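You operate a simulated robot arm through the tools that you are given. There is no shell and no other tool. Be economical: measure what you need, move in short steps, check, and stop when the job is done.

Carry out the task below with a simulated robot arm. There is one attempt and no reset: what you move stays moved.

TASK
Link the orange headset pack to channel D in slot three, then stand it in the yellow tray.
Fine: switch the dock on, set the dial, press LINK; the dock is off again at the end; the other packs keep their channels.

The check looks at the end state, three seconds after you hand in, the way a careful person would. Anything else that was tipped, shoved, dropped, spilled or broken makes it a failure.

THE ROBOT
A 7-joint arm with a two-finger parallel gripper, fixed in place. Base frame: the origin is at the foot of the arm, x ahead of it, y to its left, z up. Lengths are in mm, angles in rad, forces in N, time in s.
With the tool pointing down near the work surface it reaches from about 300 to 700 mm from the base axis. Its first joint turns from -1.152 to 1.152 rad. Payload 1.57 kg.
The TCP is the grasp point between the finger pads, 30 mm short of the fingertips. In the tool frame z runs along the fingers and y along their closing line. Largest opening 110 mm; finger width 24, thickness 12; the body of the gripper, 48 by 112 mm, starts 78 mm behind the TCP.
Orientation is that of the tool frame in the base frame, as [roll, pitch, yaw] about the fixed x, y, z axes, in that order (R = Rz(yaw) Ry(pitch) Rx(roll)). With the fingers straight down and closing along the base's y, the tool's x points along the base's -x, its y along +y and its z along -z.

THE INTERFACE
- The arm moves only by the tool send_rows. Its argument "targets" is one flat list of numbers, 7 for each row, row after row: the shift along the tool's x, y, z in units of 50 mm (1.0 is 50 mm), then the turn, a rotation vector about the tool's x, y, z in units of 8 degrees (1.0 is 8 degrees), then the closure in counts, from 0 (fully open) to 255 (shut). In form: [tx, ty, tz, ax, ay, az, hand, tx, ty, tz, ax, ay, az, hand, ...]. A call has 1 to 12 rows; each row shifts and turns the commanded pose from where the row before left it, along the tool's axes as they then stand. A call with a number of a shift or a turn outside -1 to 1 is refused whole. A row lasts 0.2 s, in which the tool goes at most 50 mm and 0.15 rad; a call with a longer step from one row to the next is refused whole, and so is a gripper value outside its range. A pose out of reach is approached as far as the arm can. The call stops where the force on the tool passes 40 N (or 10 N more than at its start, if that is more) or the arm is blocked; 0.2 s more then pass. The fingers move at their own pace (about 108 mm/s each) and stop on an object; they squeeze with about 32 N. The grip force told is the motor's: it shows also when the fingers shut on nothing. Time passes only in rows, and 0.2 s behind the last, so rows that do not move let the fingers close. The reply holds the time, the measured pose of the TCP, the force on the tool along the base axes, the opening and the grip force, in the units named above and with some noise.
- Cameras (640 x 400 px; columns grow to the right, rows downward): "scene" is fixed at [167.1, -392.5, 1399.7]; the picture's right is [0.79, -0.61, 0.00], its down [-0.32, -0.41, -0.85] and it looks along [0.52, 0.68, -0.52] (base axes); focal length 315 px, centre (320, 200). "wrist" rides on the gripper at [-36, 0, -80] in the tool frame; the picture's right is [0.00, -1.00, 0.00], its down [0.97, 0.00, -0.24] and it looks along [0.24, 0.00, 0.97] (tool axes); focal length 218 px, centre (320, 200). There is no depth. A picture from a camera that has moved, and an enlarged one, comes with that camera's place and axes in the base frame and with its lens. The place of the scene camera against the robot may be out by one fixed shift of up to 18 mm in any direction.
- get_image(camera): a new picture of that camera. No time passes.
- zoom(camera, box): a new picture of the part [left, top, right, bottom] of that camera's present view, enlarged. No time passes.
- finish_job(): hands the job in; it is judged then, once.

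Work in short steps. Places have to be worked out from the pictures, the camera data and where the tool is seen: move nearer, look again, correct. Check each grasp and each placing, and mend what went wrong. You have 120 turns and 76 pictures in all, those below and enlarged ones among them. Open the gripper and draw the arm clear of the work before you hand the job in, unless the task says otherwise; then end with one line.

The tools are called after ">>>" as name(argument=value, ...) on one line, values as JSON. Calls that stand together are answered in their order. send_rows: Moves the arm, as the interface text tells. Its arguments: {"type":"object","properties":{"targets":{"type":"array","items":{"type":"number"}}},"required":["targets"]} The other tools are called the same way: get_image (camera) takes a picture; zoom (camera, box) takes an enlarged picture of a part of a camera's view; finish_job () hands the job in.

At the start:

```text
clock: 0.0
position: [418.7, -135.9, 1237.3]
tcp_rot: [3.141, -0.001, 3.141]
wrist_force: [-0.1, -0.2, -0.3]
width: 109.9
gripper_force: 0.1
```

scene: 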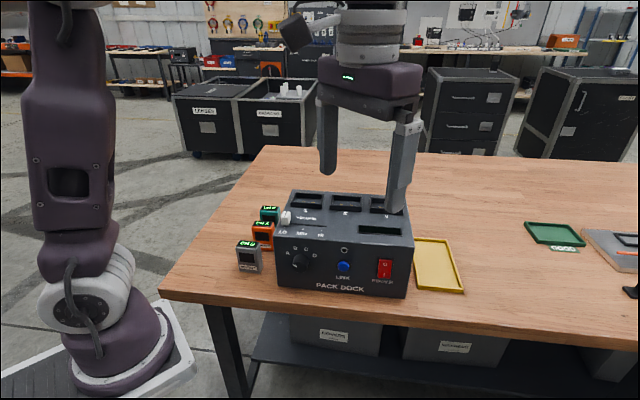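
wrist: 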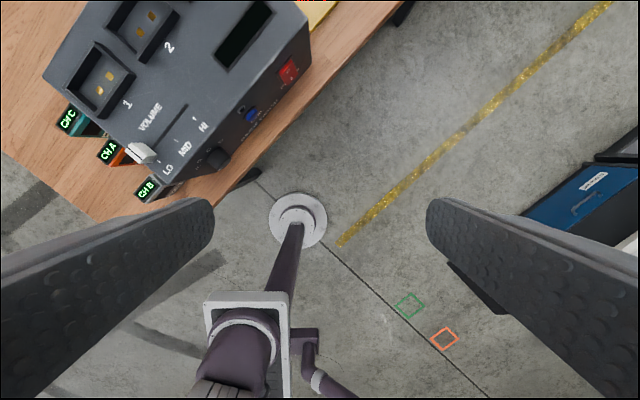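

I'll look closely at the dock and the packs first.

>>> zoom(camera="scene", box=[220, 170, 480, 310])

>>> zoom(camera="wrist", box=[40, 0, 340, 210])

```text
2.46 times, centred on (350, 240) of scene
camera zoom: at [167.1, -392.5, 1399.7], right [0.79, -0.61, 0.0], down [-0.32, -0.41, -0.85], along [0.52, 0.68, -0.52], focal length 775 px, centre (246, 102)
```

zoom: 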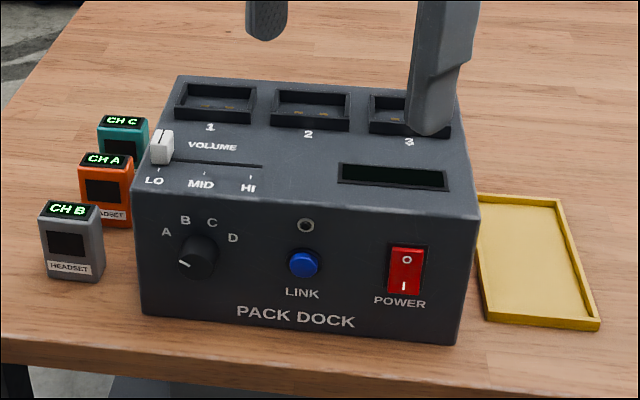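

```text
1.90 times, centred on (190, 105) of wrist
camera zoom: at [455.5, -136.9, 1317.1], right [0.0, -1.0, 0.0], down [-0.97, 0.0, 0.24], along [-0.24, 0.0, -0.97], focal length 416 px, centre (568, 381)
```

zoom: 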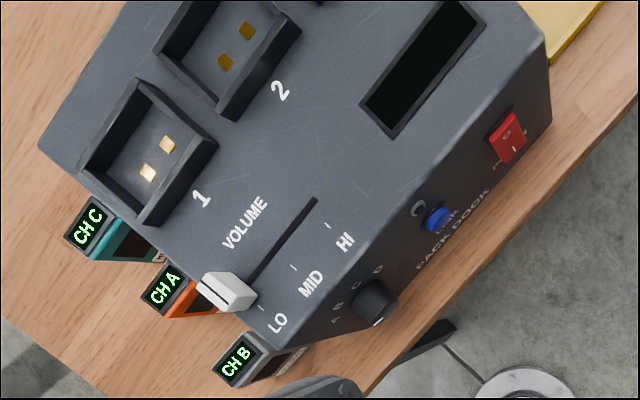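

The dock is turned so that its right runs at about (0.76, -0.65), and it is off. The three packs stand to its left: B in front, A (orange), then C behind. I'll turn the tool to line up with the dock and look from above.

>>> send_rows(targets=[-0.31, 0.98, 0, 0, 0, 0, 0, -0.31, 0.98, 0, 0, 0, 0, 0, -0.31, 0.98, 0, 0, 0, 0, 0, -0.31, 0.98, 0, 0, 0, 0, 0, 0, 0, 0, 0, 0, -1, 0, 0, 0, 0, 0, 0, -1, 0, 0, 0, 0, 0, 0, -1, 0, 0, 0, 0, 0, 0, -1, 0, 0, 0, 0, 0, 0, -1, 0, 0, 0, 0, 0, 0, -1, 0])

>>> get_image(camera="wrist")

```text
refused: row 1 steps farther than a row can; nothing moved
```

```text
71 pictures are left
camera wrist: at [455.5, -136.9, 1317.1], right [0.0, -1.0, 0.0], down [-0.97, 0.0, 0.24], along [-0.24, 0.0, -0.97], focal length 218 px, centre (320, 200)
```

wrist: 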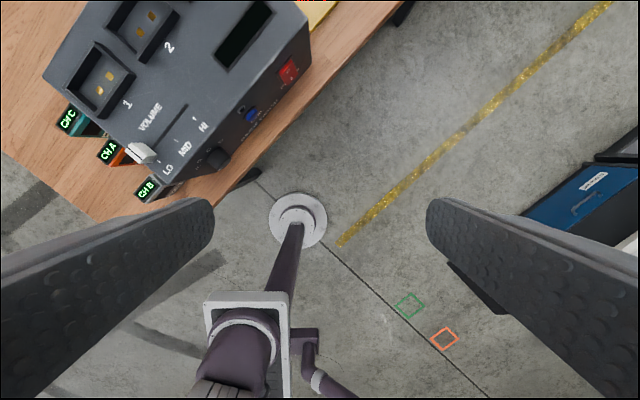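

Each row's step has to be within 50 mm overall, so I'm resending with smaller steps.

>>> send_rows(targets=[-0.24, 0.78, 0, 0, 0, 0, 0, -0.24, 0.78, 0, 0, 0, 0, 0, -0.24, 0.78, 0, 0, 0, 0, 0, -0.24, 0.78, 0, 0, 0, 0, 0, -0.24, 0.78, 0, 0, 0, 0, 0, 0, 0, 0, 0, 0, -1, 0, 0, 0, 0, 0, 0, -1, 0, 0, 0, 0, 0, 0, -1, 0, 0, 0, 0, 0, 0, -1, 0, 0, 0, 0, 0, 0, -1, 0, 0, 0, 0, 0, 0, -1, 0])

>>> get_image(camera="wrist")

```text
clock: 2.4
position: [478.9, 58.5, 1239.0]
tcp_rot: [3.142, 0.001, -2.303]
wrist_force: [-0.8, -0.5, 0.2]
width: 110.1
gripper_force: 0.1
```

```text
70 pictures are left
camera wrist: at [504.1, 84.8, 1317.2], right [0.74, -0.67, 0.0], down [-0.65, -0.72, 0.24], along [-0.16, -0.18, -0.97], focal length 218 px, centre (320, 200)
```

wrist: 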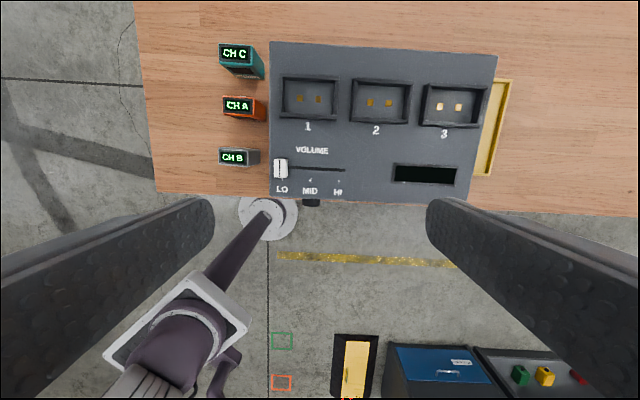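

Good overview. Zooming in to measure it.

>>> zoom(camera="wrist", box=[200, 30, 520, 230])

>>> get_image(camera="scene")

```text
2.00 times, centred on (360, 130) of wrist
camera zoom: at [504.1, 84.8, 1317.2], right [0.74, -0.67, 0.0], down [-0.65, -0.72, 0.24], along [-0.16, -0.18, -0.97], focal length 436 px, centre (240, 340)
```

zoom: 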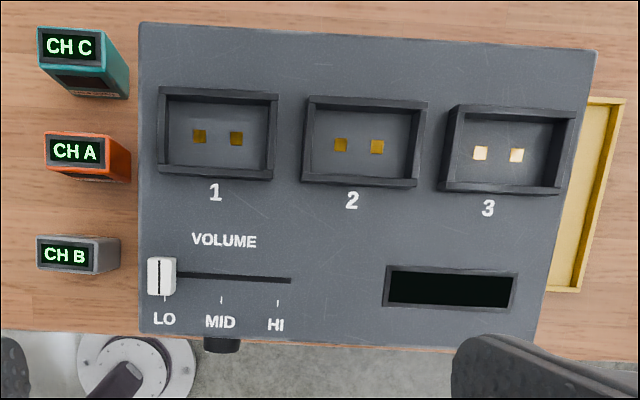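

```text
68 pictures are left
```

scene: 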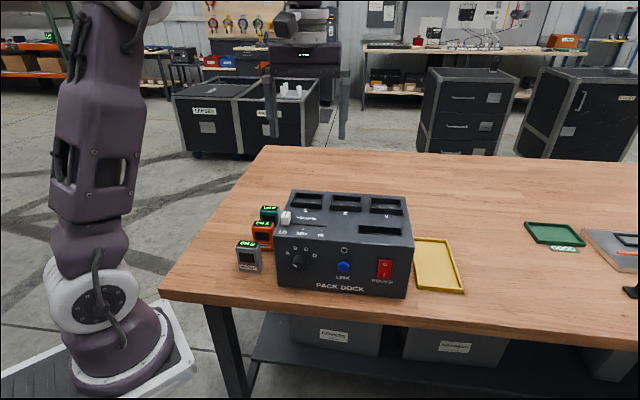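

Working from two wrist views, the dock top is at z≈1010 and its yaw is about 45°. The orange pack's top is at about (445, 223, 933). I'll move above the orange pack, turned to 45°, to measure the gap to the dock.

>>> send_rows(targets=[0, 0, 0, 0, 0, 0.38, 0, -0.37, 0.56, 0.5, 0, 0, 0, 0, -0.37, 0.56, 0.6, 0, 0, 0, 0, -0.37, 0.56, 0.6, 0, 0, 0, 0, -0.37, 0.56, 0.6, 0, 0, 0, 0, -0.37, 0.57, 0.6, 0, 0, 0, 0, 0, 0, 0, 0, 0, 0, 0])

>>> get_image(camera="wrist")

```text
clock: 4.0
position: [446.9, 221.5, 1090.6]
tcp_rot: [-3.141, 0.0, -2.358]
wrist_force: [0.0, -0.1, -0.3]
width: 110.1
gripper_force: 0.2
```

```text
67 pictures are left
camera wrist: at [473.8, 246.6, 1169.9], right [0.71, -0.71, 0.0], down [-0.69, -0.69, 0.24], along [-0.17, -0.17, -0.97], focal length 218 px, centre (320, 200)
```

wrist: 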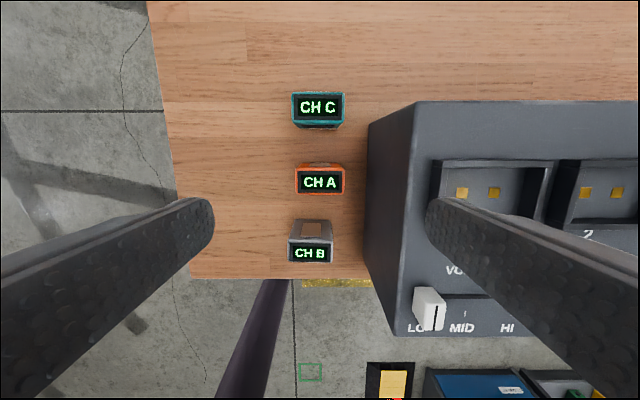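

The packs now look square to the view. I'll zoom in for the orange pack's edges.

>>> zoom(camera="wrist", box=[270, 80, 430, 280])

```text
2.00 times, centred on (350, 180) of wrist
camera zoom: at [473.8, 246.6, 1169.9], right [0.71, -0.71, 0.0], down [-0.69, -0.69, 0.24], along [-0.17, -0.17, -0.97], focal length 436 px, centre (260, 240)
```

zoom: 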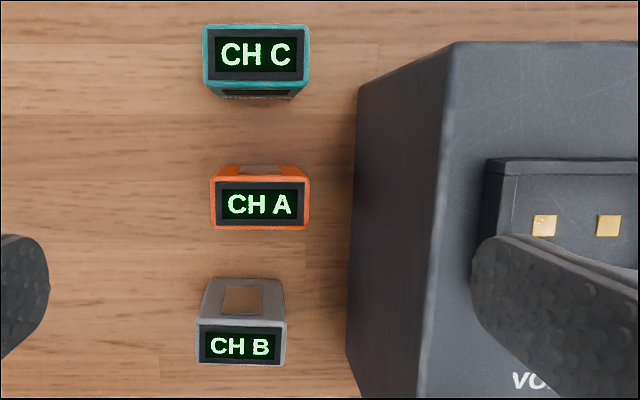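

Pack A is about 54×28 mm, with its centre within 3 mm of the TCP. The dock wall is 67 mm from that centre, so an 85 mm opening clears it. I'll go down to z≈923.

>>> send_rows(targets=[0.05, 0, 0, 0, 0, 0, 58, 0, 0, 0.7, 0, 0, 0, 58, 0, 0, 0.7, 0, 0, 0, 58, 0, 0, 0.6, 0, 0, 0, 58, 0, 0, 0.5, 0, 0, 0, 58])

>>> get_image(camera="wrist")

```text
clock: 5.2
position: [445.2, 220.5, 966.4]
tcp_rot: [3.141, 0.0, -2.357]
wrist_force: [-0.3, 0.3, 0.1]
width: 85.1
gripper_force: 0.0
```

```text
65 pictures are left
camera wrist: at [471.0, 245.4, 1045.7], right [0.71, -0.71, 0.0], down [-0.69, -0.69, 0.24], along [-0.17, -0.17, -0.97], focal length 218 px, centre (320, 200)
```

wrist: 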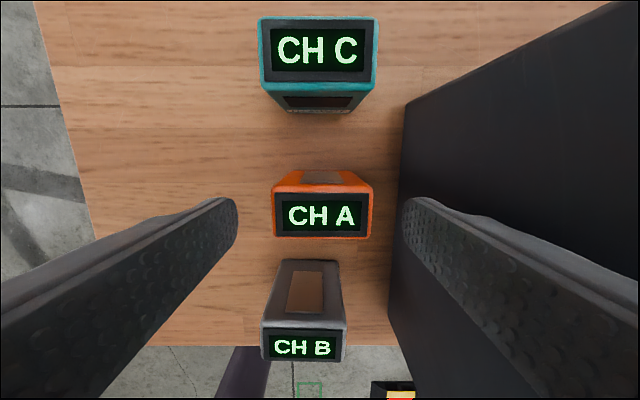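

Centred between the fingers. I'll lower 43 mm and close.

>>> send_rows(targets=[0, 0, 0.45, 0, 0, 0, 58, 0, 0, 0.4, 0, 0, 0, 58, 0, 0, 0, 0, 0, 0, 130, 0, 0, 0, 0, 0, 0, 180, 0, 0, 0, 0, 0, 0, 180, 0, 0, 0, 0, 0, 0, 180])

>>> get_image(camera="wrist")

```text
clock: 6.6
position: [445.0, 222.3, 924.4]
tcp_rot: [3.141, 0.0, -2.358]
wrist_force: [0.0, -0.1, -0.4]
width: 53.6
gripper_force: 31.4
```

```text
64 pictures are left
camera wrist: at [471.4, 246.8, 1004.5], right [0.71, -0.71, 0.0], down [-0.69, -0.69, 0.24], along [-0.17, -0.17, -0.97], focal length 218 px, centre (320, 200)
```

wrist: 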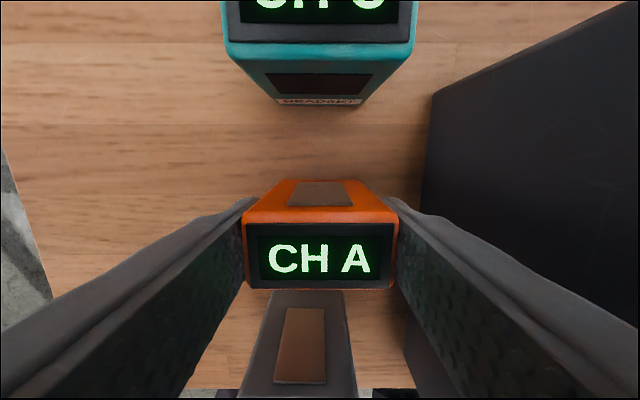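

Gripped, 53.6 mm wide. I'll lift and carry it to a point short of slot 3, so the camera can see the slot.

>>> send_rows(targets=[0, 0, -0.5, 0, 0, 0, 180, 0, 0, -0.9, 0, 0, 0, 180, 0, 0, -0.9, 0, 0, 0, 180, 0, 0, -0.9, 0, 0, 0, 180, 0, 0, -0.9, 0, 0, 0, 180, 0.21, -0.886, 0, 0, 0, 0, 180, 0.21, -0.886, 0, 0, 0, 0, 180, 0.21, -0.886, 0, 0, 0, 0, 180, 0.21, -0.886, 0, 0, 0, 0, 180, 0.21, -0.886, 0, 0, 0, 0, 180, 0.21, -0.886, 0, 0, 0, 0, 180, 0.21, -0.886, 0, 0, 0, 0, 180])

>>> get_image(camera="wrist")

>>> get_image(camera="scene")

```text
clock: 9.2
position: [605.4, -48.3, 1127.9]
tcp_rot: [-3.141, 0.0, -2.357]
wrist_force: [0.9, -0.7, -1.2]
width: 53.8
gripper_force: 32.3
```

```text
63 pictures are left
camera wrist: at [632.2, -23.2, 1207.9], right [0.71, -0.71, 0.0], down [-0.69, -0.69, 0.24], along [-0.17, -0.17, -0.97], focal length 218 px, centre (320, 200)
```

wrist: 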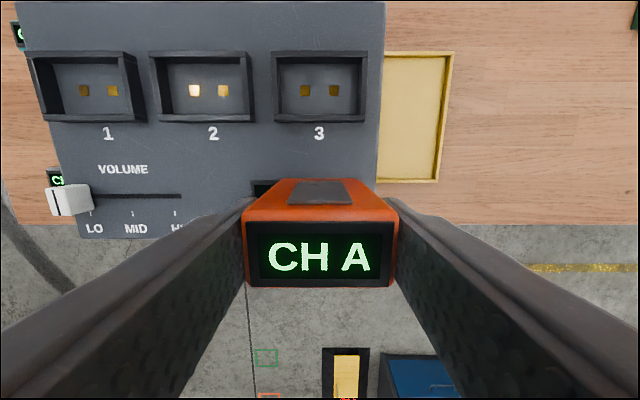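

```text
62 pictures are left
```

scene: 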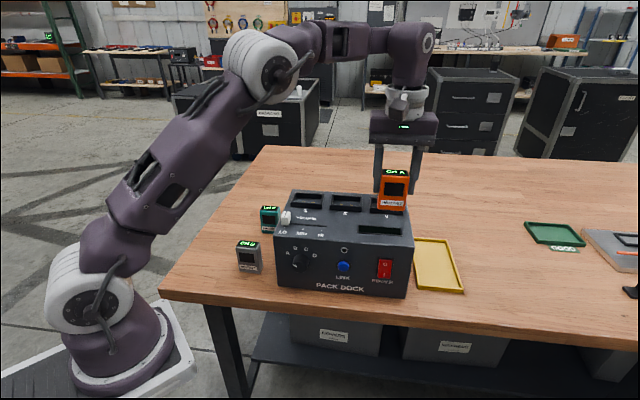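

>>> zoom(camera="wrist", box=[240, 30, 400, 150])

```text
3.33 times, centred on (320, 90) of wrist
camera zoom: at [632.2, -23.2, 1207.9], right [0.71, -0.71, 0.0], down [-0.69, -0.69, 0.24], along [-0.17, -0.17, -0.97], focal length 728 px, centre (320, 567)
```

zoom: 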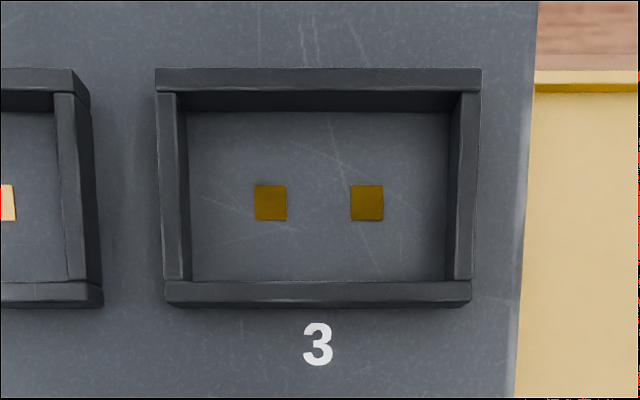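

The slot floor is about 65×39 mm, directly ahead with no sideways offset. It is 45 mm ahead of the camera, so I move 82 mm forward and check.

>>> send_rows(targets=[-0.82, 0, 0, 0, 0, 0, 180, -0.82, 0, 0, 0, 0, 0, 180, 0, 0, 0, 0, 0, 0, 180])

>>> get_image(camera="wrist")

>>> zoom(camera="scene", box=[270, 110, 470, 310])

```text
clock: 10.0
position: [644.2, -10.2, 1129.7]
tcp_rot: [3.141, -0.001, -2.357]
wrist_force: [-0.3, 0.3, -1.6]
width: 53.7
gripper_force: 32.3
out of reach, approached as far as the arm can: row 2
```

```text
60 pictures are left
camera wrist: at [670.2, 14.9, 1208.8], right [0.71, -0.71, 0.0], down [-0.69, -0.69, 0.24], along [-0.17, -0.17, -0.97], focal length 218 px, centre (320, 200)
```

wrist: 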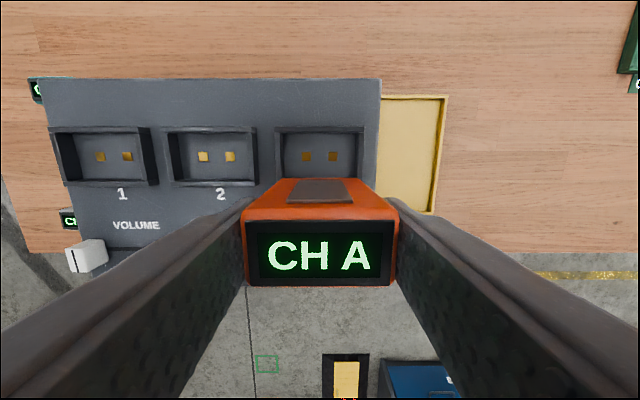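

```text
2.00 times, centred on (370, 210) of scene
camera zoom: at [167.2, -392.5, 1399.7], right [0.79, -0.61, 0.0], down [-0.32, -0.41, -0.85], along [0.52, 0.68, -0.52], focal length 630 px, centre (220, 180)
```

zoom: 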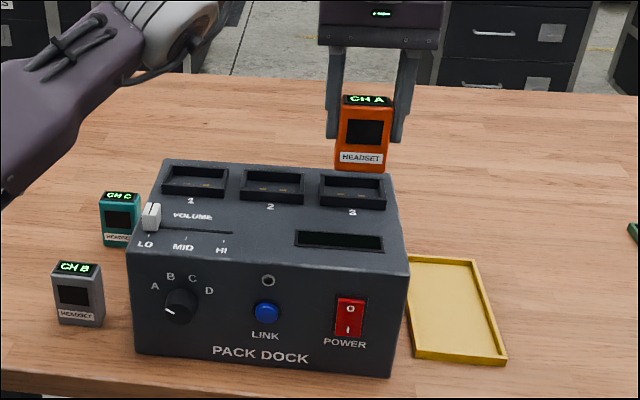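

The reach limit stopped us about 27 mm short at this height. I'll lower 30 mm, which keeps the pack bottom above the slot rim at about 1025, and see where the arm sits.

>>> send_rows(targets=[0, 0, 0.3, 0, 0, 0, 180, 0, 0, 0.28, 0, 0, 0, 180, 0, 0, 0, 0, 0, 0, 180])

```text
clock: 10.8
position: [647.0, -12.9, 1099.4]
tcp_rot: [-3.141, 0.0, -2.357]
wrist_force: [0.9, 0.0, -1.5]
width: 53.7
gripper_force: 32.2
```

That pose was reached. I still need about 27 mm forward and 4 mm left.

>>> send_rows(targets=[-0.27, 0.04, 0, 0, 0, 0, 180, -0.27, 0.04, 0, 0, 0, 0, 180, 0, 0, 0, 0, 0, 0, 180])

>>> get_image(camera="wrist")

```text
clock: 11.6
position: [656.1, 8.3, 1101.7]
tcp_rot: [-3.141, 0.0, -2.356]
wrist_force: [-0.6, 0.2, -1.1]
width: 53.7
gripper_force: 31.8
out of reach, approached as far as the arm can: row 2
```

```text
58 pictures are left
camera wrist: at [682.7, 33.7, 1181.5], right [0.71, -0.71, 0.0], down [-0.69, -0.69, 0.24], along [-0.17, -0.17, -0.97], focal length 218 px, centre (320, 200)
```

wrist: 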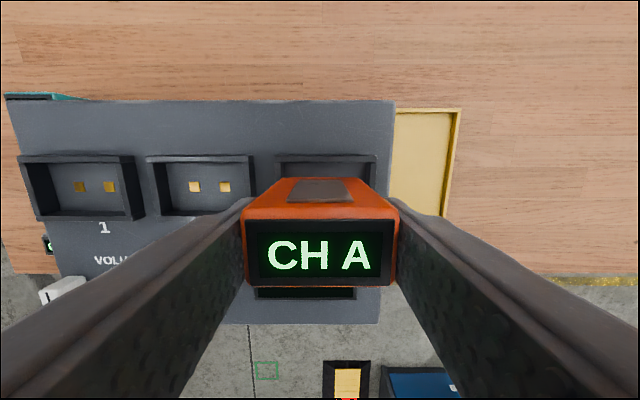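

Still about 6 mm short, with 5 mm needed to the right. I'll tilt the tool 4° so the pack bottom leads forward, which also draws the wrist back within reach.

>>> send_rows(targets=[0, -0.09, 0, 0, -0.5, 0, 180, -0.06, 0, 0.06, 0, 0, 0, 180, 0, 0, 0, 0, 0, 0, 180])

>>> get_image(camera="wrist")

>>> zoom(camera="scene", box=[330, 130, 430, 230])

```text
clock: 12.4
position: [660.5, 14.1, 1098.3]
tcp_rot: [-3.138, 0.023, -2.335]
wrist_force: [-0.4, 0.7, -1.9]
width: 53.6
gripper_force: 32.0
out of reach, approached as far as the arm can: row 1
```

```text
57 pictures are left
camera wrist: at [685.0, 38.4, 1178.5], right [0.72, -0.69, 0.0], down [-0.67, -0.71, 0.22], along [-0.15, -0.16, -0.98], focal length 218 px, centre (320, 200)
```

wrist: 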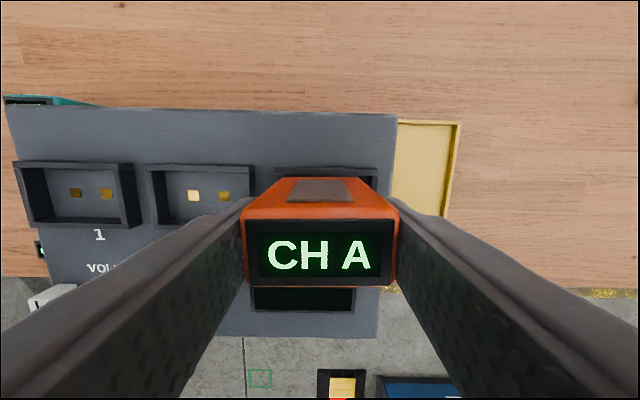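

```text
4.00 times, centred on (380, 180) of scene
camera zoom: at [167.2, -392.5, 1399.7], right [0.79, -0.61, 0.0], down [-0.32, -0.41, -0.85], along [0.52, 0.68, -0.52], focal length 1259 px, centre (80, 280)
```

zoom: 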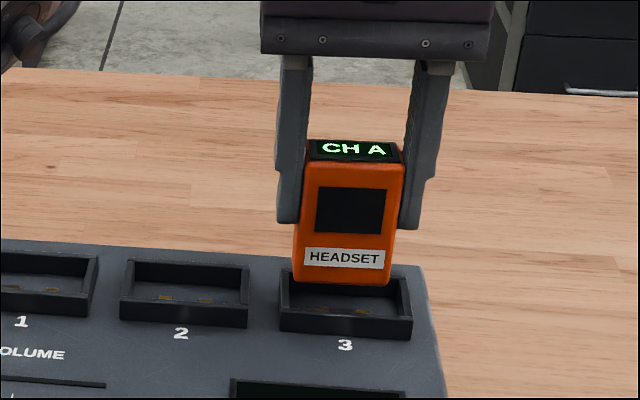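

The clipping twisted the pose slightly. I'll retract from the limit, restore the heading, apply a proper tilt, then go forward again.

>>> send_rows(targets=[0.6, 0, -0.2, 0, 0, 0, 180, 0.3, 0, 0, 0, 0, 0.15, 180, 0, 0, 0, 0, -0.6, 0, 180, 0, 0, 0, 0, 0, 0, 180])

```text
clock: 13.4
position: [629.9, -17.0, 1108.0]
tcp_rot: [-3.14, 0.105, -2.353]
wrist_force: [0.2, 0.3, -2.3]
width: 53.6
gripper_force: 32.2
```

The tilt is now 6° forward. I'll move the pack bottom over the slot centre with TCP ≈ (659.5, 5, 1100).

>>> send_rows(targets=[-0.356, -0.053, 0.118, 0, 0, 0, 180, -0.356, -0.053, 0.118, 0, 0, 0, 180, 0, 0, 0, 0, 0, 0, 180])

>>> zoom(camera="scene", box=[330, 130, 430, 230])

>>> get_image(camera="wrist")

```text
clock: 14.2
position: [658.8, 5.4, 1099.9]
tcp_rot: [-3.14, 0.107, -2.353]
wrist_force: [-0.4, -0.5, -1.5]
width: 53.9
gripper_force: 32.1
```

```text
4.00 times, centred on (380, 180) of scene
camera zoom: at [167.2, -392.5, 1399.7], right [0.79, -0.61, 0.0], down [-0.32, -0.41, -0.85], along [0.52, 0.68, -0.52], focal length 1259 px, centre (80, 280)
```

zoom: 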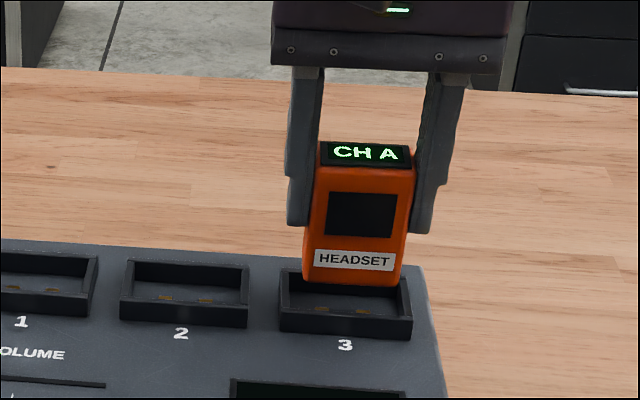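

```text
54 pictures are left
camera wrist: at [679.4, 24.0, 1182.7], right [0.71, -0.71, 0.0], down [-0.7, -0.7, 0.14], along [-0.09, -0.1, -0.99], focal length 218 px, centre (320, 200)
```

wrist: 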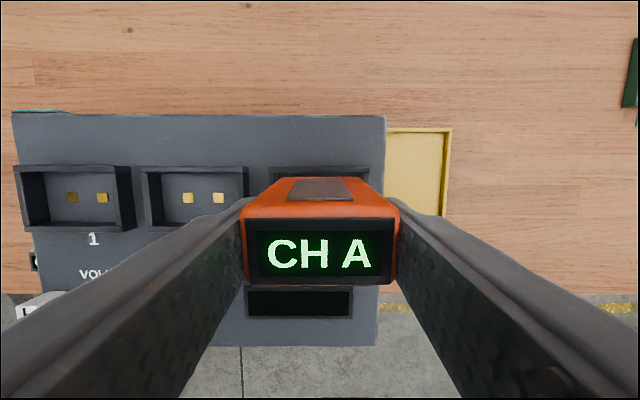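

Sideways alignment is good. I'll lower 15 mm straight down, then check the pack bottom against the rim.

>>> send_rows(targets=[0.016, 0, 0.15, 0, 0, 0, 180, 0.016, 0, 0.15, 0, 0, 0, 180])

>>> zoom(camera="scene", box=[350, 140, 430, 220])

```text
clock: 14.8
position: [659.8, 3.2, 1084.1]
tcp_rot: [-3.139, 0.104, -2.356]
wrist_force: [-0.2, 0.0, -1.4]
width: 53.7
gripper_force: 32.1
```

```text
5.00 times, centred on (390, 180) of scene
camera zoom: at [167.2, -392.5, 1399.7], right [0.79, -0.61, 0.0], down [-0.32, -0.41, -0.85], along [0.52, 0.68, -0.52], focal length 1574 px, centre (-30, 300)
```

zoom: 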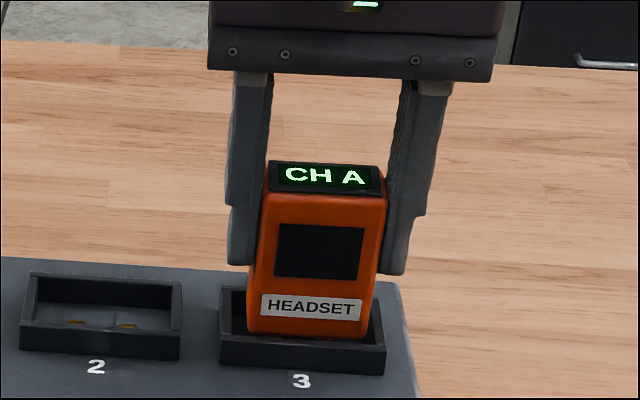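

The pack bottom is inside the rim. I'll lower 7 mm more, then set it upright while easing forward.

>>> send_rows(targets=[0.015, 0, 0.14, 0, 0, 0, 180, 0, 0, 0, 0, 0, 0, 180, -0.05, 0, 0, 0, 0.38, 0, 180, -0.05, 0, 0, 0, 0.37, 0, 180, 0, 0, 0, 0, 0, 0, 180])

>>> zoom(camera="scene", box=[350, 140, 430, 220])

>>> get_image(camera="wrist")

```text
clock: 16.0
position: [662.0, 8.3, 1077.0]
tcp_rot: [-3.14, 0.002, -2.355]
wrist_force: [-0.3, 0.3, -2.4]
width: 53.6
gripper_force: 31.9
```

```text
5.00 times, centred on (390, 180) of scene
camera zoom: at [167.2, -392.5, 1399.7], right [0.79, -0.61, 0.0], down [-0.32, -0.41, -0.85], along [0.52, 0.68, -0.52], focal length 1574 px, centre (-30, 300)
```

zoom: 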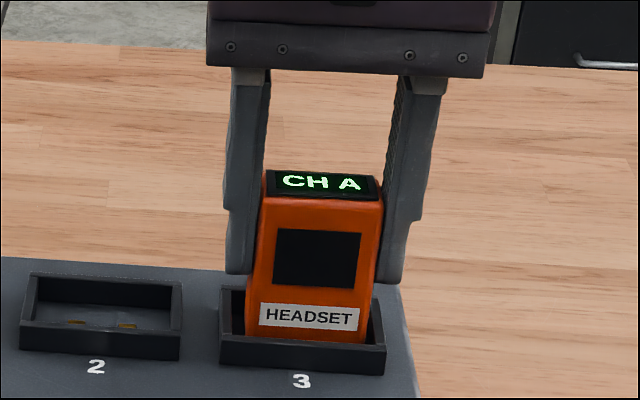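

```text
51 pictures are left
camera wrist: at [688.8, 32.4, 1156.6], right [0.71, -0.71, 0.0], down [-0.69, -0.69, 0.24], along [-0.17, -0.17, -0.97], focal length 218 px, centre (320, 200)
```

wrist: 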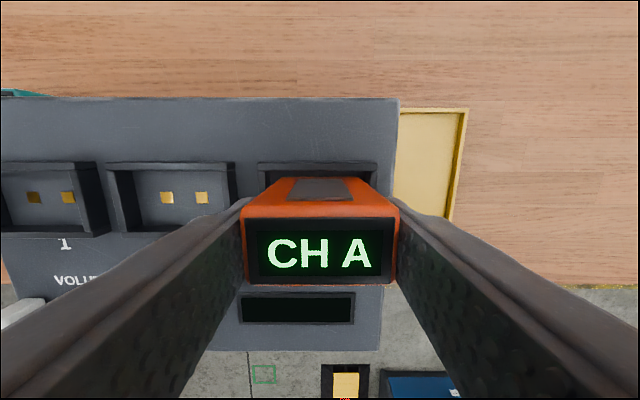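

Upright and in the slot. I'll ease down to feel for the floor.

>>> send_rows(targets=[0, 0, 0.04, 0, 0, 0, 180, 0, 0, 0.02, 0, 0, 0, 180])

```text
clock: 16.6
position: [663.2, 7.0, 1074.3]
tcp_rot: [-3.139, 0.001, -2.352]
wrist_force: [-0.5, -0.7, -1.3]
width: 53.6
gripper_force: 32.1
```

No contact yet, so I continue by small steps.

>>> send_rows(targets=[0, 0, 0.03, 0, 0, 0, 180, 0, 0, 0.02, 0, 0, 0, 180])

```text
clock: 17.2
position: [662.8, 6.1, 1074.4]
tcp_rot: [-3.137, 0.004, -2.354]
wrist_force: [-6.9, -0.5, 25.9]
width: 53.7
gripper_force: 32.3
```

The reading is 25.9 N upward, so the pack is on the floor of the slot. I'll back off a touch and release.

>>> send_rows(targets=[0, 0, -0.03, 0, 0, 0, 180, 0, 0, 0, 0, 0, 0, 110, 0, 0, 0, 0, 0, 0, 90, 0, 0, -0.2, 0, 0, 0, 90])

>>> zoom(camera="scene", box=[350, 140, 430, 220])

```text
clock: 18.2
position: [662.8, 7.2, 1082.4]
tcp_rot: [-3.139, 0.001, -2.352]
wrist_force: [-0.6, -0.4, -0.6]
width: 71.0
gripper_force: 0.0
```

```text
5.00 times, centred on (390, 180) of scene
camera zoom: at [167.1, -392.5, 1399.7], right [0.79, -0.61, 0.0], down [-0.32, -0.41, -0.85], along [0.52, 0.68, -0.52], focal length 1574 px, centre (-30, 300)
```

zoom: 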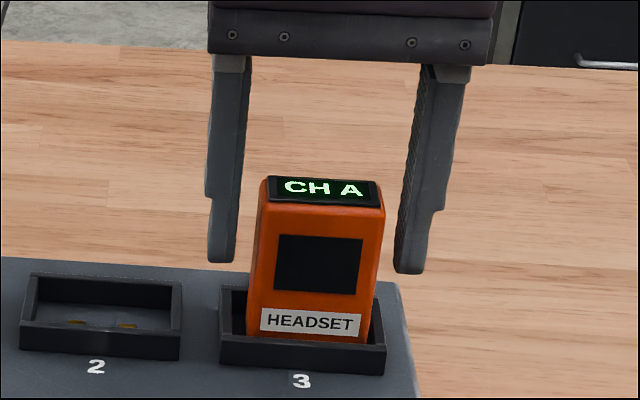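

Placed upright and released. I'll retreat straight back along -d, with the fingers sliding past the pack sides, to a position in front of the dock.

>>> send_rows(targets=[0.4, 0, 0, 0, 0, 0, 90, 0.8, 0, 0, 0, 0, 0, 90, 0.9, 0, 0, 0, 0, 0, 90, 0.9, 0, 0, 0, 0, 0, 90, 0.9, 0, 0, 0, 0, 0, 90, 0.9, 0, 0, 0, 0, 0, 90, 0.9, 0, 0, 0, 0, 0, 90, 0, 0, 0, 0, 0, 0, 90])

>>> get_image(camera="scene")

```text
clock: 20.0
position: [462.5, -198.3, 1083.5]
tcp_rot: [-3.139, 0.002, -2.354]
wrist_force: [-1.2, -0.2, 1.0]
width: 71.2
gripper_force: 0.0
```

```text
49 pictures are left
```

scene: 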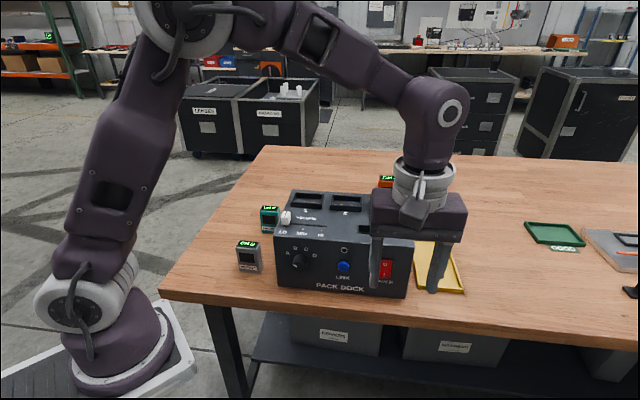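

Now I'll tilt the tool towards horizontal, facing the front panel, and close the fingers.

>>> send_rows(targets=[0, 0, 0, 0, -1, 0, 255, 0, 0, 0, 0, -1, 0, 255, 0, 0, 0, 0, -1, 0, 255, 0, 0, 0, 0, -1, 0, 255, 0, 0, 0, 0, -1, 0, 255, 0, 0, 0, 0, -1, 0, 255, 0, 0, 0, 0, -1, 0, 255, 0, 0, 0, 0, -1, 0, 255, 0, 0, 0, 0, -1, 0, 255, 0, 0, 0, 0, -1, 0, 255, 0, 0, 0, 0, -1, 0, 255])

>>> get_image(camera="wrist")

>>> get_image(camera="scene")

```text
clock: 22.4
position: [462.3, -194.9, 1084.2]
tcp_rot: [-3.03, 1.539, -2.241]
wrist_force: [0.4, -0.2, 0.4]
width: 0.1
gripper_force: 21.3
```

```text
48 pictures are left
camera wrist: at [406.9, -251.5, 1121.7], right [0.71, -0.71, 0.0], down [-0.19, -0.19, -0.96], along [0.68, 0.68, -0.27], focal length 218 px, centre (320, 200)
```

wrist: 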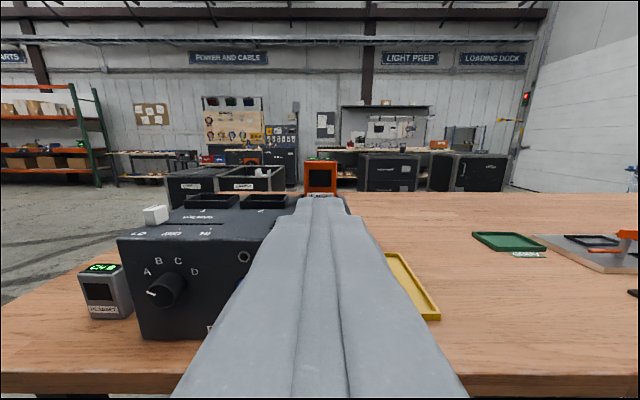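

```text
47 pictures are left
```

scene: 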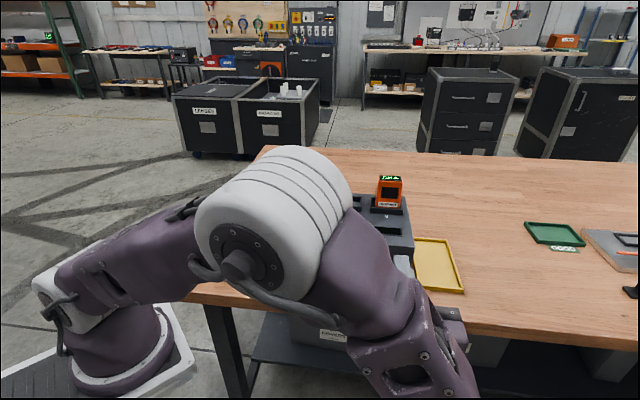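

The horizontal pose works. The panel plane is at q = (x+y)/√2 ≈ 342. I'll lower and shift left so that the fingers no longer hide the panel.

>>> send_rows(targets=[0.6, 0.4, 0, 0, 0, 0, 255, 0.7, 0.4, 0, 0, 0, 0, 255, 0.7, 0.4, 0, 0, 0, 0, 255, 0.7, 0.4, 0, 0, 0, 0, 255, 0, 0, 0, 0, -0.25, 0, 255, 0, 0, 0, 0, 0, 0, 255])

>>> get_image(camera="wrist")

```text
clock: 23.8
position: [413.8, -151.0, 951.1]
tcp_rot: [-0.745, 1.568, 0.044]
wrist_force: [0.0, 0.1, -0.6]
width: 0.1
gripper_force: 20.9
out of reach, approached as far as the arm can: row 4
```

```text
46 pictures are left
camera wrist: at [358.2, -209.4, 986.1], right [0.71, -0.7, 0.0], down [-0.17, -0.17, -0.97], along [0.68, 0.69, -0.24], focal length 218 px, centre (320, 200)
```

wrist: 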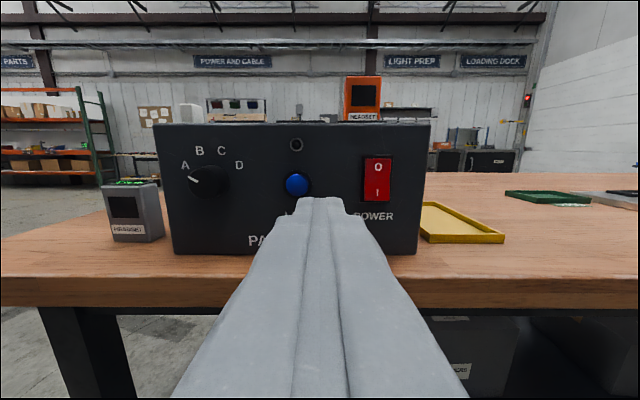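

A clear view of the panel: the pointer is at A. Zooming in for measurements.

>>> zoom(camera="wrist", box=[150, 110, 450, 260])

```text
2.13 times, centred on (300, 185) of wrist
camera zoom: at [358.2, -209.4, 986.1], right [0.71, -0.7, 0.0], down [-0.17, -0.17, -0.97], along [0.68, 0.69, -0.24], focal length 466 px, centre (363, 232)
```

zoom: 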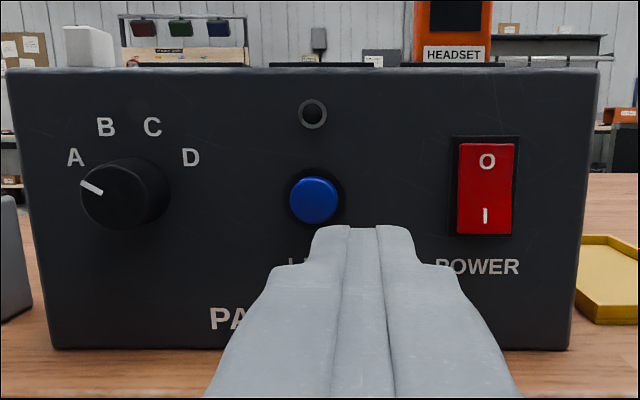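

Measured positions, with s = (x−y)/√2: power "I" at s≈463, z≈935; LINK at s≈376, z≈946; knob at s≈284, z≈949, about 33 mm across and projecting about 19 mm. I'll line up with the power "I" first and stop about 40 mm short.

>>> send_rows(targets=[0.18, -0.64, 0, 0, 0, 0, 255, 0.18, -0.64, 0, 0, 0, 0, 255, 0, 0, 0.5, 0, 0, 0, 255, 0, 0, 0.8, 0, 0, 0, 255, 0, 0, 0, 0, 0, 0, 255])

>>> get_image(camera="wrist")

>>> get_image(camera="scene")

```text
clock: 25.0
position: [503.4, -154.9, 932.2]
tcp_rot: [-1.267, 1.568, -0.48]
wrist_force: [0.7, 0.2, 0.7]
width: 0.0
gripper_force: 21.0
```

```text
44 pictures are left
camera wrist: at [447.5, -211.7, 967.9], right [0.71, -0.71, 0.0], down [-0.17, -0.17, -0.97], along [0.69, 0.69, -0.24], focal length 218 px, centre (320, 200)
```

wrist: 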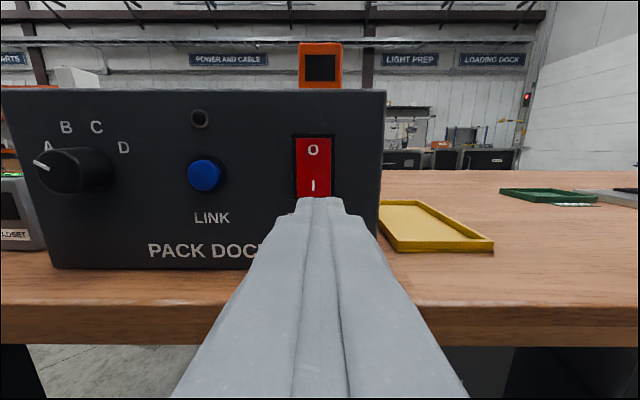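

```text
43 pictures are left
```

scene: 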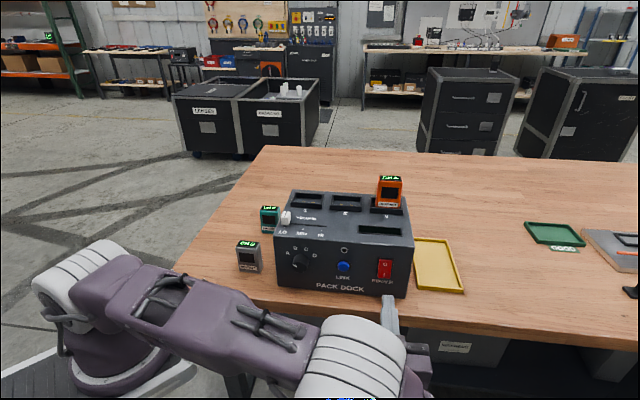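

The tip is aligned with "I" apart from 4 mm to the left. I'll approach, then press in small steps.

>>> send_rows(targets=[0, 0.08, 0.4, 0, 0, 0, 255, 0, 0, 0.4, 0, 0, 0, 255, 0, 0, 0.1, 0, 0, 0, 255, 0, 0, 0.1, 0, 0, 0, 255, 0, 0, 0.06, 0, 0, 0, 255, 0, 0, 0.06, 0, 0, 0, 255])

>>> zoom(camera="scene", box=[270, 170, 430, 310])

```text
clock: 26.5
position: [540.5, -115.8, 934.7]
tcp_rot: [-1.834, 1.566, -1.047]
wrist_force: [-11.6, -7.9, 3.2]
width: 0.0
gripper_force: 21.7
stopped in row 6: the force on the tool passed its limit (the readings are from after the stop); the commanded pose is now the measured one
```

```text
2.86 times, centred on (350, 240) of scene
camera zoom: at [166.8, -392.7, 1399.7], right [0.79, -0.61, 0.0], down [-0.32, -0.41, -0.85], along [0.52, 0.68, -0.52], focal length 899 px, centre (234, 86)
```

zoom: 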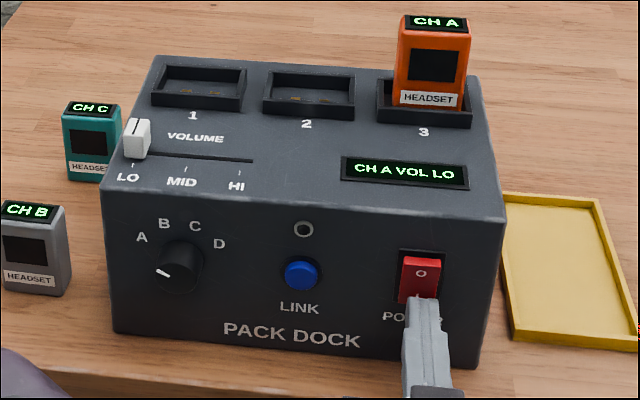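

The dock is on: the screen reads "CH A VOL LO". I'll back off, open the fingers to about 60 mm and move sideways towards the knob.

>>> send_rows(targets=[0, 0, -0.6, 0, 0, 0, 255, 0, 0, -0.7, 0, 0, 0, 200, -0.3, 0.5, 0, 0, 0, 0, 116, 0, 0.8, 0, 0, 0, 0, 116, 0, 0.8, 0, 0, 0, 0, 116, 0, 0.8, 0, 0, 0, 0, 116, 0, 0.6, 0, 0, 0, 0, 116, 0, 0, 0, 0, 0, 0, 116])

>>> get_image(camera="wrist")

>>> get_image(camera="scene")

```text
clock: 28.3
position: [450.4, -118.2, 952.3]
tcp_rot: [3.141, 1.568, -2.353]
wrist_force: [-0.4, 0.1, -0.3]
width: 60.0
gripper_force: 0.0
out of reach, approached as far as the arm can: row 4, 5, 6, 7
```

```text
41 pictures are left
camera wrist: at [394.3, -174.3, 988.8], right [0.71, -0.7, 0.0], down [-0.17, -0.17, -0.97], along [0.68, 0.69, -0.24], focal length 218 px, centre (320, 200)
```

wrist: 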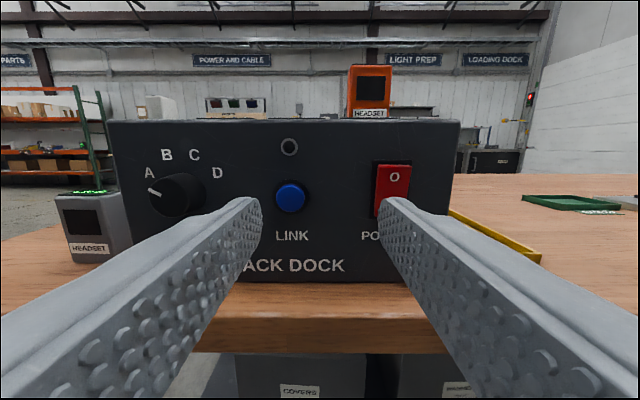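

```text
40 pictures are left
```

scene: 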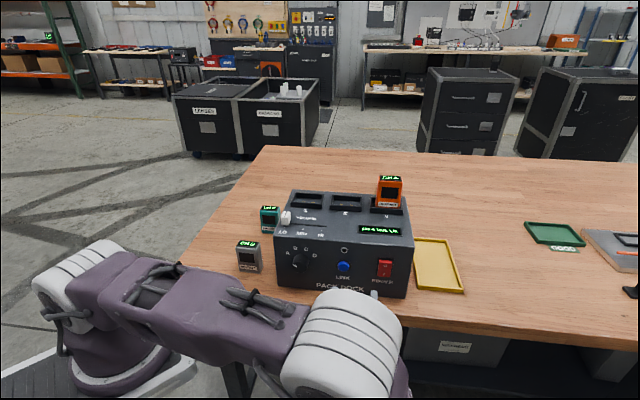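

The arm hits a limit near s≈402 in this low pose. I'll try a different arm configuration by going up, across and then back down.

>>> send_rows(targets=[-0.9, 0, 0, 0, 0, 0, 116, -0.9, 0, 0, 0, 0, 0, 116, -0.9, 0, 0, 0, 0, 0, 116, 0, 0.8, 0, 0, 0, 0, 116, 0, 0.8, 0, 0, 0, 0, 116, 0, 0.76, 0, 0, 0, 0, 116, 0, 0, 0, 0, 0, 0, 116])

>>> get_image(camera="scene")

```text
clock: 29.9
position: [387.2, -56.3, 1115.7]
tcp_rot: [-2.971, 1.566, -2.181]
wrist_force: [0.2, -0.7, 0.0]
width: 59.9
gripper_force: 0.0
out of reach, approached as far as the arm can: row 5, 6
```

```text
39 pictures are left
```

scene: 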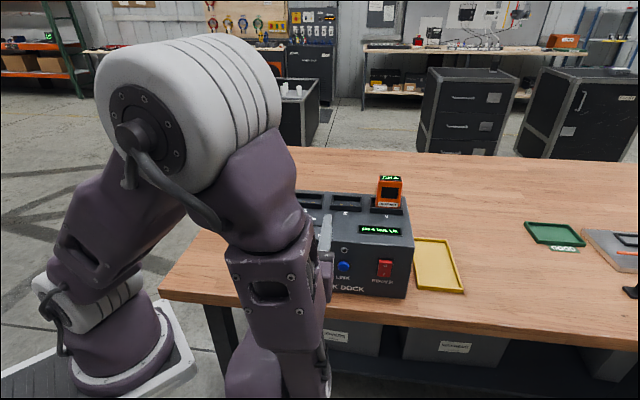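

Only s≈313 was reached, so a straight approach to the knob would be out of range. Instead I'll come at it from the right with the tool 30° off the knob axis, and turn about the knob axis in a conical motion, regripping as needed. First I set a 30° tilt and begin rolling about the dock's normal.

>>> send_rows(targets=[0, 0, 0, 0, 0.94, 0, 116, 0, 0, 0, 0, 0.94, 0, 116, 0, 0, 0, 0, 0.94, 0, 116, 0, 0, 0, 0, 0.94, 0, 116, 0, 0, 0, -0.5, 0, 0.866, 116, 0, 0, 0, -0.5, 0, 0.866, 116, 0, 0, 0, -0.5, 0, 0.866, 116, 0, 0, 0, -0.5, 0, 0.866, 116, 0, 0, 0, -0.5, 0, 0.866, 116, 0, 0, 0, -0.5, 0, 0.866, 116, 0, 0, 0, 0, 0, 0, 116])

>>> get_image(camera="wrist")

```text
clock: 32.3
position: [387.5, -55.8, 1116.3]
tcp_rot: [1.997, 0.617, 3.021]
wrist_force: [-0.1, -0.5, 0.2]
width: 59.9
gripper_force: 0.1
```

```text
38 pictures are left
camera wrist: at [389.1, -129.9, 1163.3], right [0.47, -0.47, -0.74], down [-0.87, -0.11, -0.48], along [0.14, 0.87, -0.47], focal length 218 px, centre (320, 200)
```

wrist: 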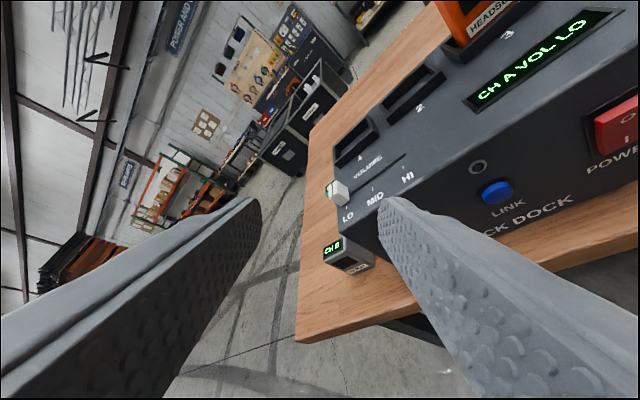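

The frame is as computed, with ψ = 48°. I'll move down to the knob's height, still in front of it.

>>> send_rows(targets=[0.5175, -0.5235, 0.3625, 0, 0, 0, 116, 0.5175, -0.5235, 0.3625, 0, 0, 0, 116, 0.5175, -0.5235, 0.3625, 0, 0, 0, 116, 0.5175, -0.5235, 0.3625, 0, 0, 0, 116, 0, 0, 0, 0, 0, 0, 116])

>>> get_image(camera="wrist")

```text
clock: 33.5
position: [380.7, -33.1, 951.8]
tcp_rot: [1.998, 0.619, 3.024]
wrist_force: [-0.2, -0.4, -0.2]
width: 60.1
gripper_force: 0.2
```

```text
37 pictures are left
camera wrist: at [383.1, -106.4, 1000.4], right [0.47, -0.47, -0.74], down [-0.87, -0.12, -0.48], along [0.14, 0.87, -0.47], focal length 218 px, centre (320, 200)
```

wrist: 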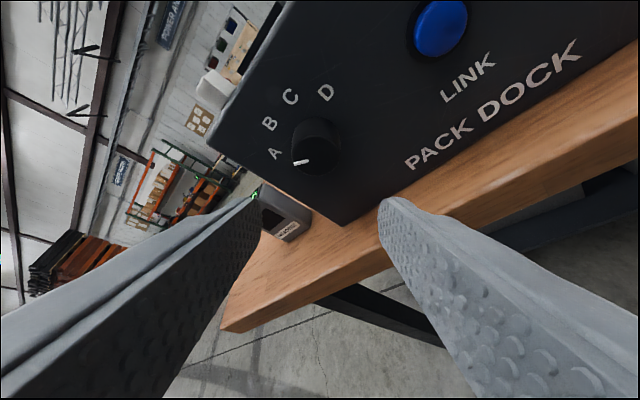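

Reached with no limit. I'll test the turning stroke in free air, from ψ 48° to 96°.

>>> send_rows(targets=[0.001, -0.022, 0.001, -0.5, 0, 0.866, 116, 0.001, -0.022, 0.001, -0.5, 0, 0.866, 116, 0.001, -0.022, 0.001, -0.5, 0, 0.866, 116, 0.001, -0.022, 0.001, -0.5, 0, 0.866, 116, 0.001, -0.022, 0.001, -0.5, 0, 0.866, 116, 0.001, -0.022, 0.001, -0.5, 0, 0.866, 116, 0, 0, 0, 0, 0, 0, 116])

>>> get_image(camera="wrist")

```text
clock: 35.1
position: [379.8, -33.2, 949.4]
tcp_rot: [1.52, -0.091, 2.884]
wrist_force: [-0.3, 0.4, 0.0]
width: 59.9
gripper_force: 0.0
```

```text
36 pictures are left
camera wrist: at [394.5, -120.9, 941.4], right [-0.08, 0.07, -0.99], down [-1.0, 0.01, 0.08], along [0.02, 1.0, 0.07], focal length 218 px, centre (320, 200)
```

wrist: 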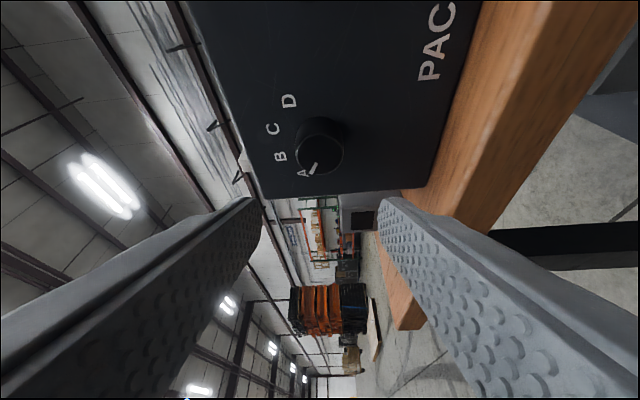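

Reachable too. I'll test 40° further, to ψ = 136°.

>>> send_rows(targets=[0.001, -0.022, 0.001, -0.5, 0, 0.866, 116, 0.001, -0.022, 0.001, -0.5, 0, 0.866, 116, 0.001, -0.022, 0.001, -0.5, 0, 0.866, 116, 0.001, -0.022, 0.001, -0.5, 0, 0.866, 116, 0.001, -0.022, 0.001, -0.5, 0, 0.866, 116, 0, 0, 0, 0, 0, 0, 116])

```text
clock: 36.5
position: [378.6, -31.3, 944.1]
tcp_rot: [1.097, -0.674, 3.051]
wrist_force: [0.5, -0.7, 0.2]
width: 59.7
gripper_force: 0.1
```

Good. Now back the other way to ψ = 40° and beyond, to see if a single 120° stroke is possible.

>>> send_rows(targets=[0.001, 0.022, 0.001, 0.5, 0, -0.866, 116, 0.001, 0.022, 0.001, 0.5, 0, -0.866, 116, 0.001, 0.022, 0.001, 0.5, 0, -0.866, 116, 0.001, 0.022, 0.001, 0.5, 0, -0.866, 116, 0.001, 0.022, 0.001, 0.5, 0, -0.866, 116, 0.001, 0.022, 0.001, 0.5, 0, -0.866, 116, 0.001, 0.022, 0.001, 0.5, 0, -0.866, 116, 0.001, 0.022, 0.001, 0.5, 0, -0.866, 116, 0.001, 0.022, 0.001, 0.5, 0, -0.866, 116, 0.001, 0.022, 0.001, 0.5, 0, -0.866, 116, 0.001, 0.022, 0.001, 0.5, 0, -0.866, 116, 0.001, 0.022, 0.001, 0.5, 0, -0.866, 116])

>>> send_rows(targets=[0.001, 0.022, 0.001, 0.5, 0, -0.866, 116, 0.001, 0.022, 0.001, 0.5, 0, -0.866, 116, 0.001, 0.022, 0.001, 0.5, 0, -0.866, 116, 0, 0, 0, 0, 0, 0, 116])

>>> get_image(camera="wrist")

```text
clock: 39.1
position: [377.5, -30.9, 953.5]
tcp_rot: [2.115, 0.728, 3.094]
wrist_force: [0.2, -0.2, 0.1]
width: 60.2
gripper_force: 0.2
```

```text
clock: 40.1
position: [376.4, -27.4, 955.4]
tcp_rot: [2.628, 0.982, -2.792]
wrist_force: [0.1, 0.0, -0.4]
width: 60.2
gripper_force: 0.0
```

```text
35 pictures are left
camera wrist: at [354.7, -78.7, 1024.1], right [0.68, -0.68, -0.27], down [-0.63, -0.35, -0.69], along [0.37, 0.64, -0.67], focal length 218 px, centre (320, 200)
```

wrist: 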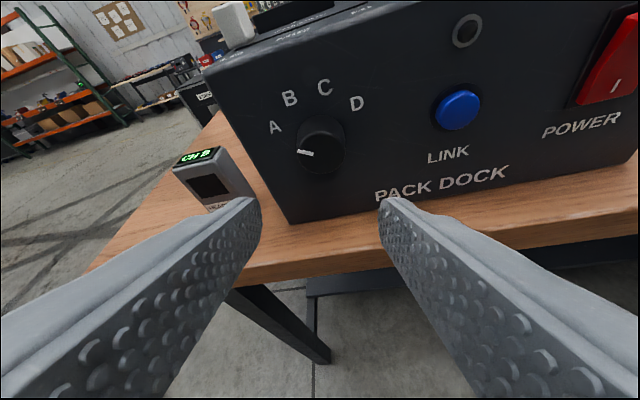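

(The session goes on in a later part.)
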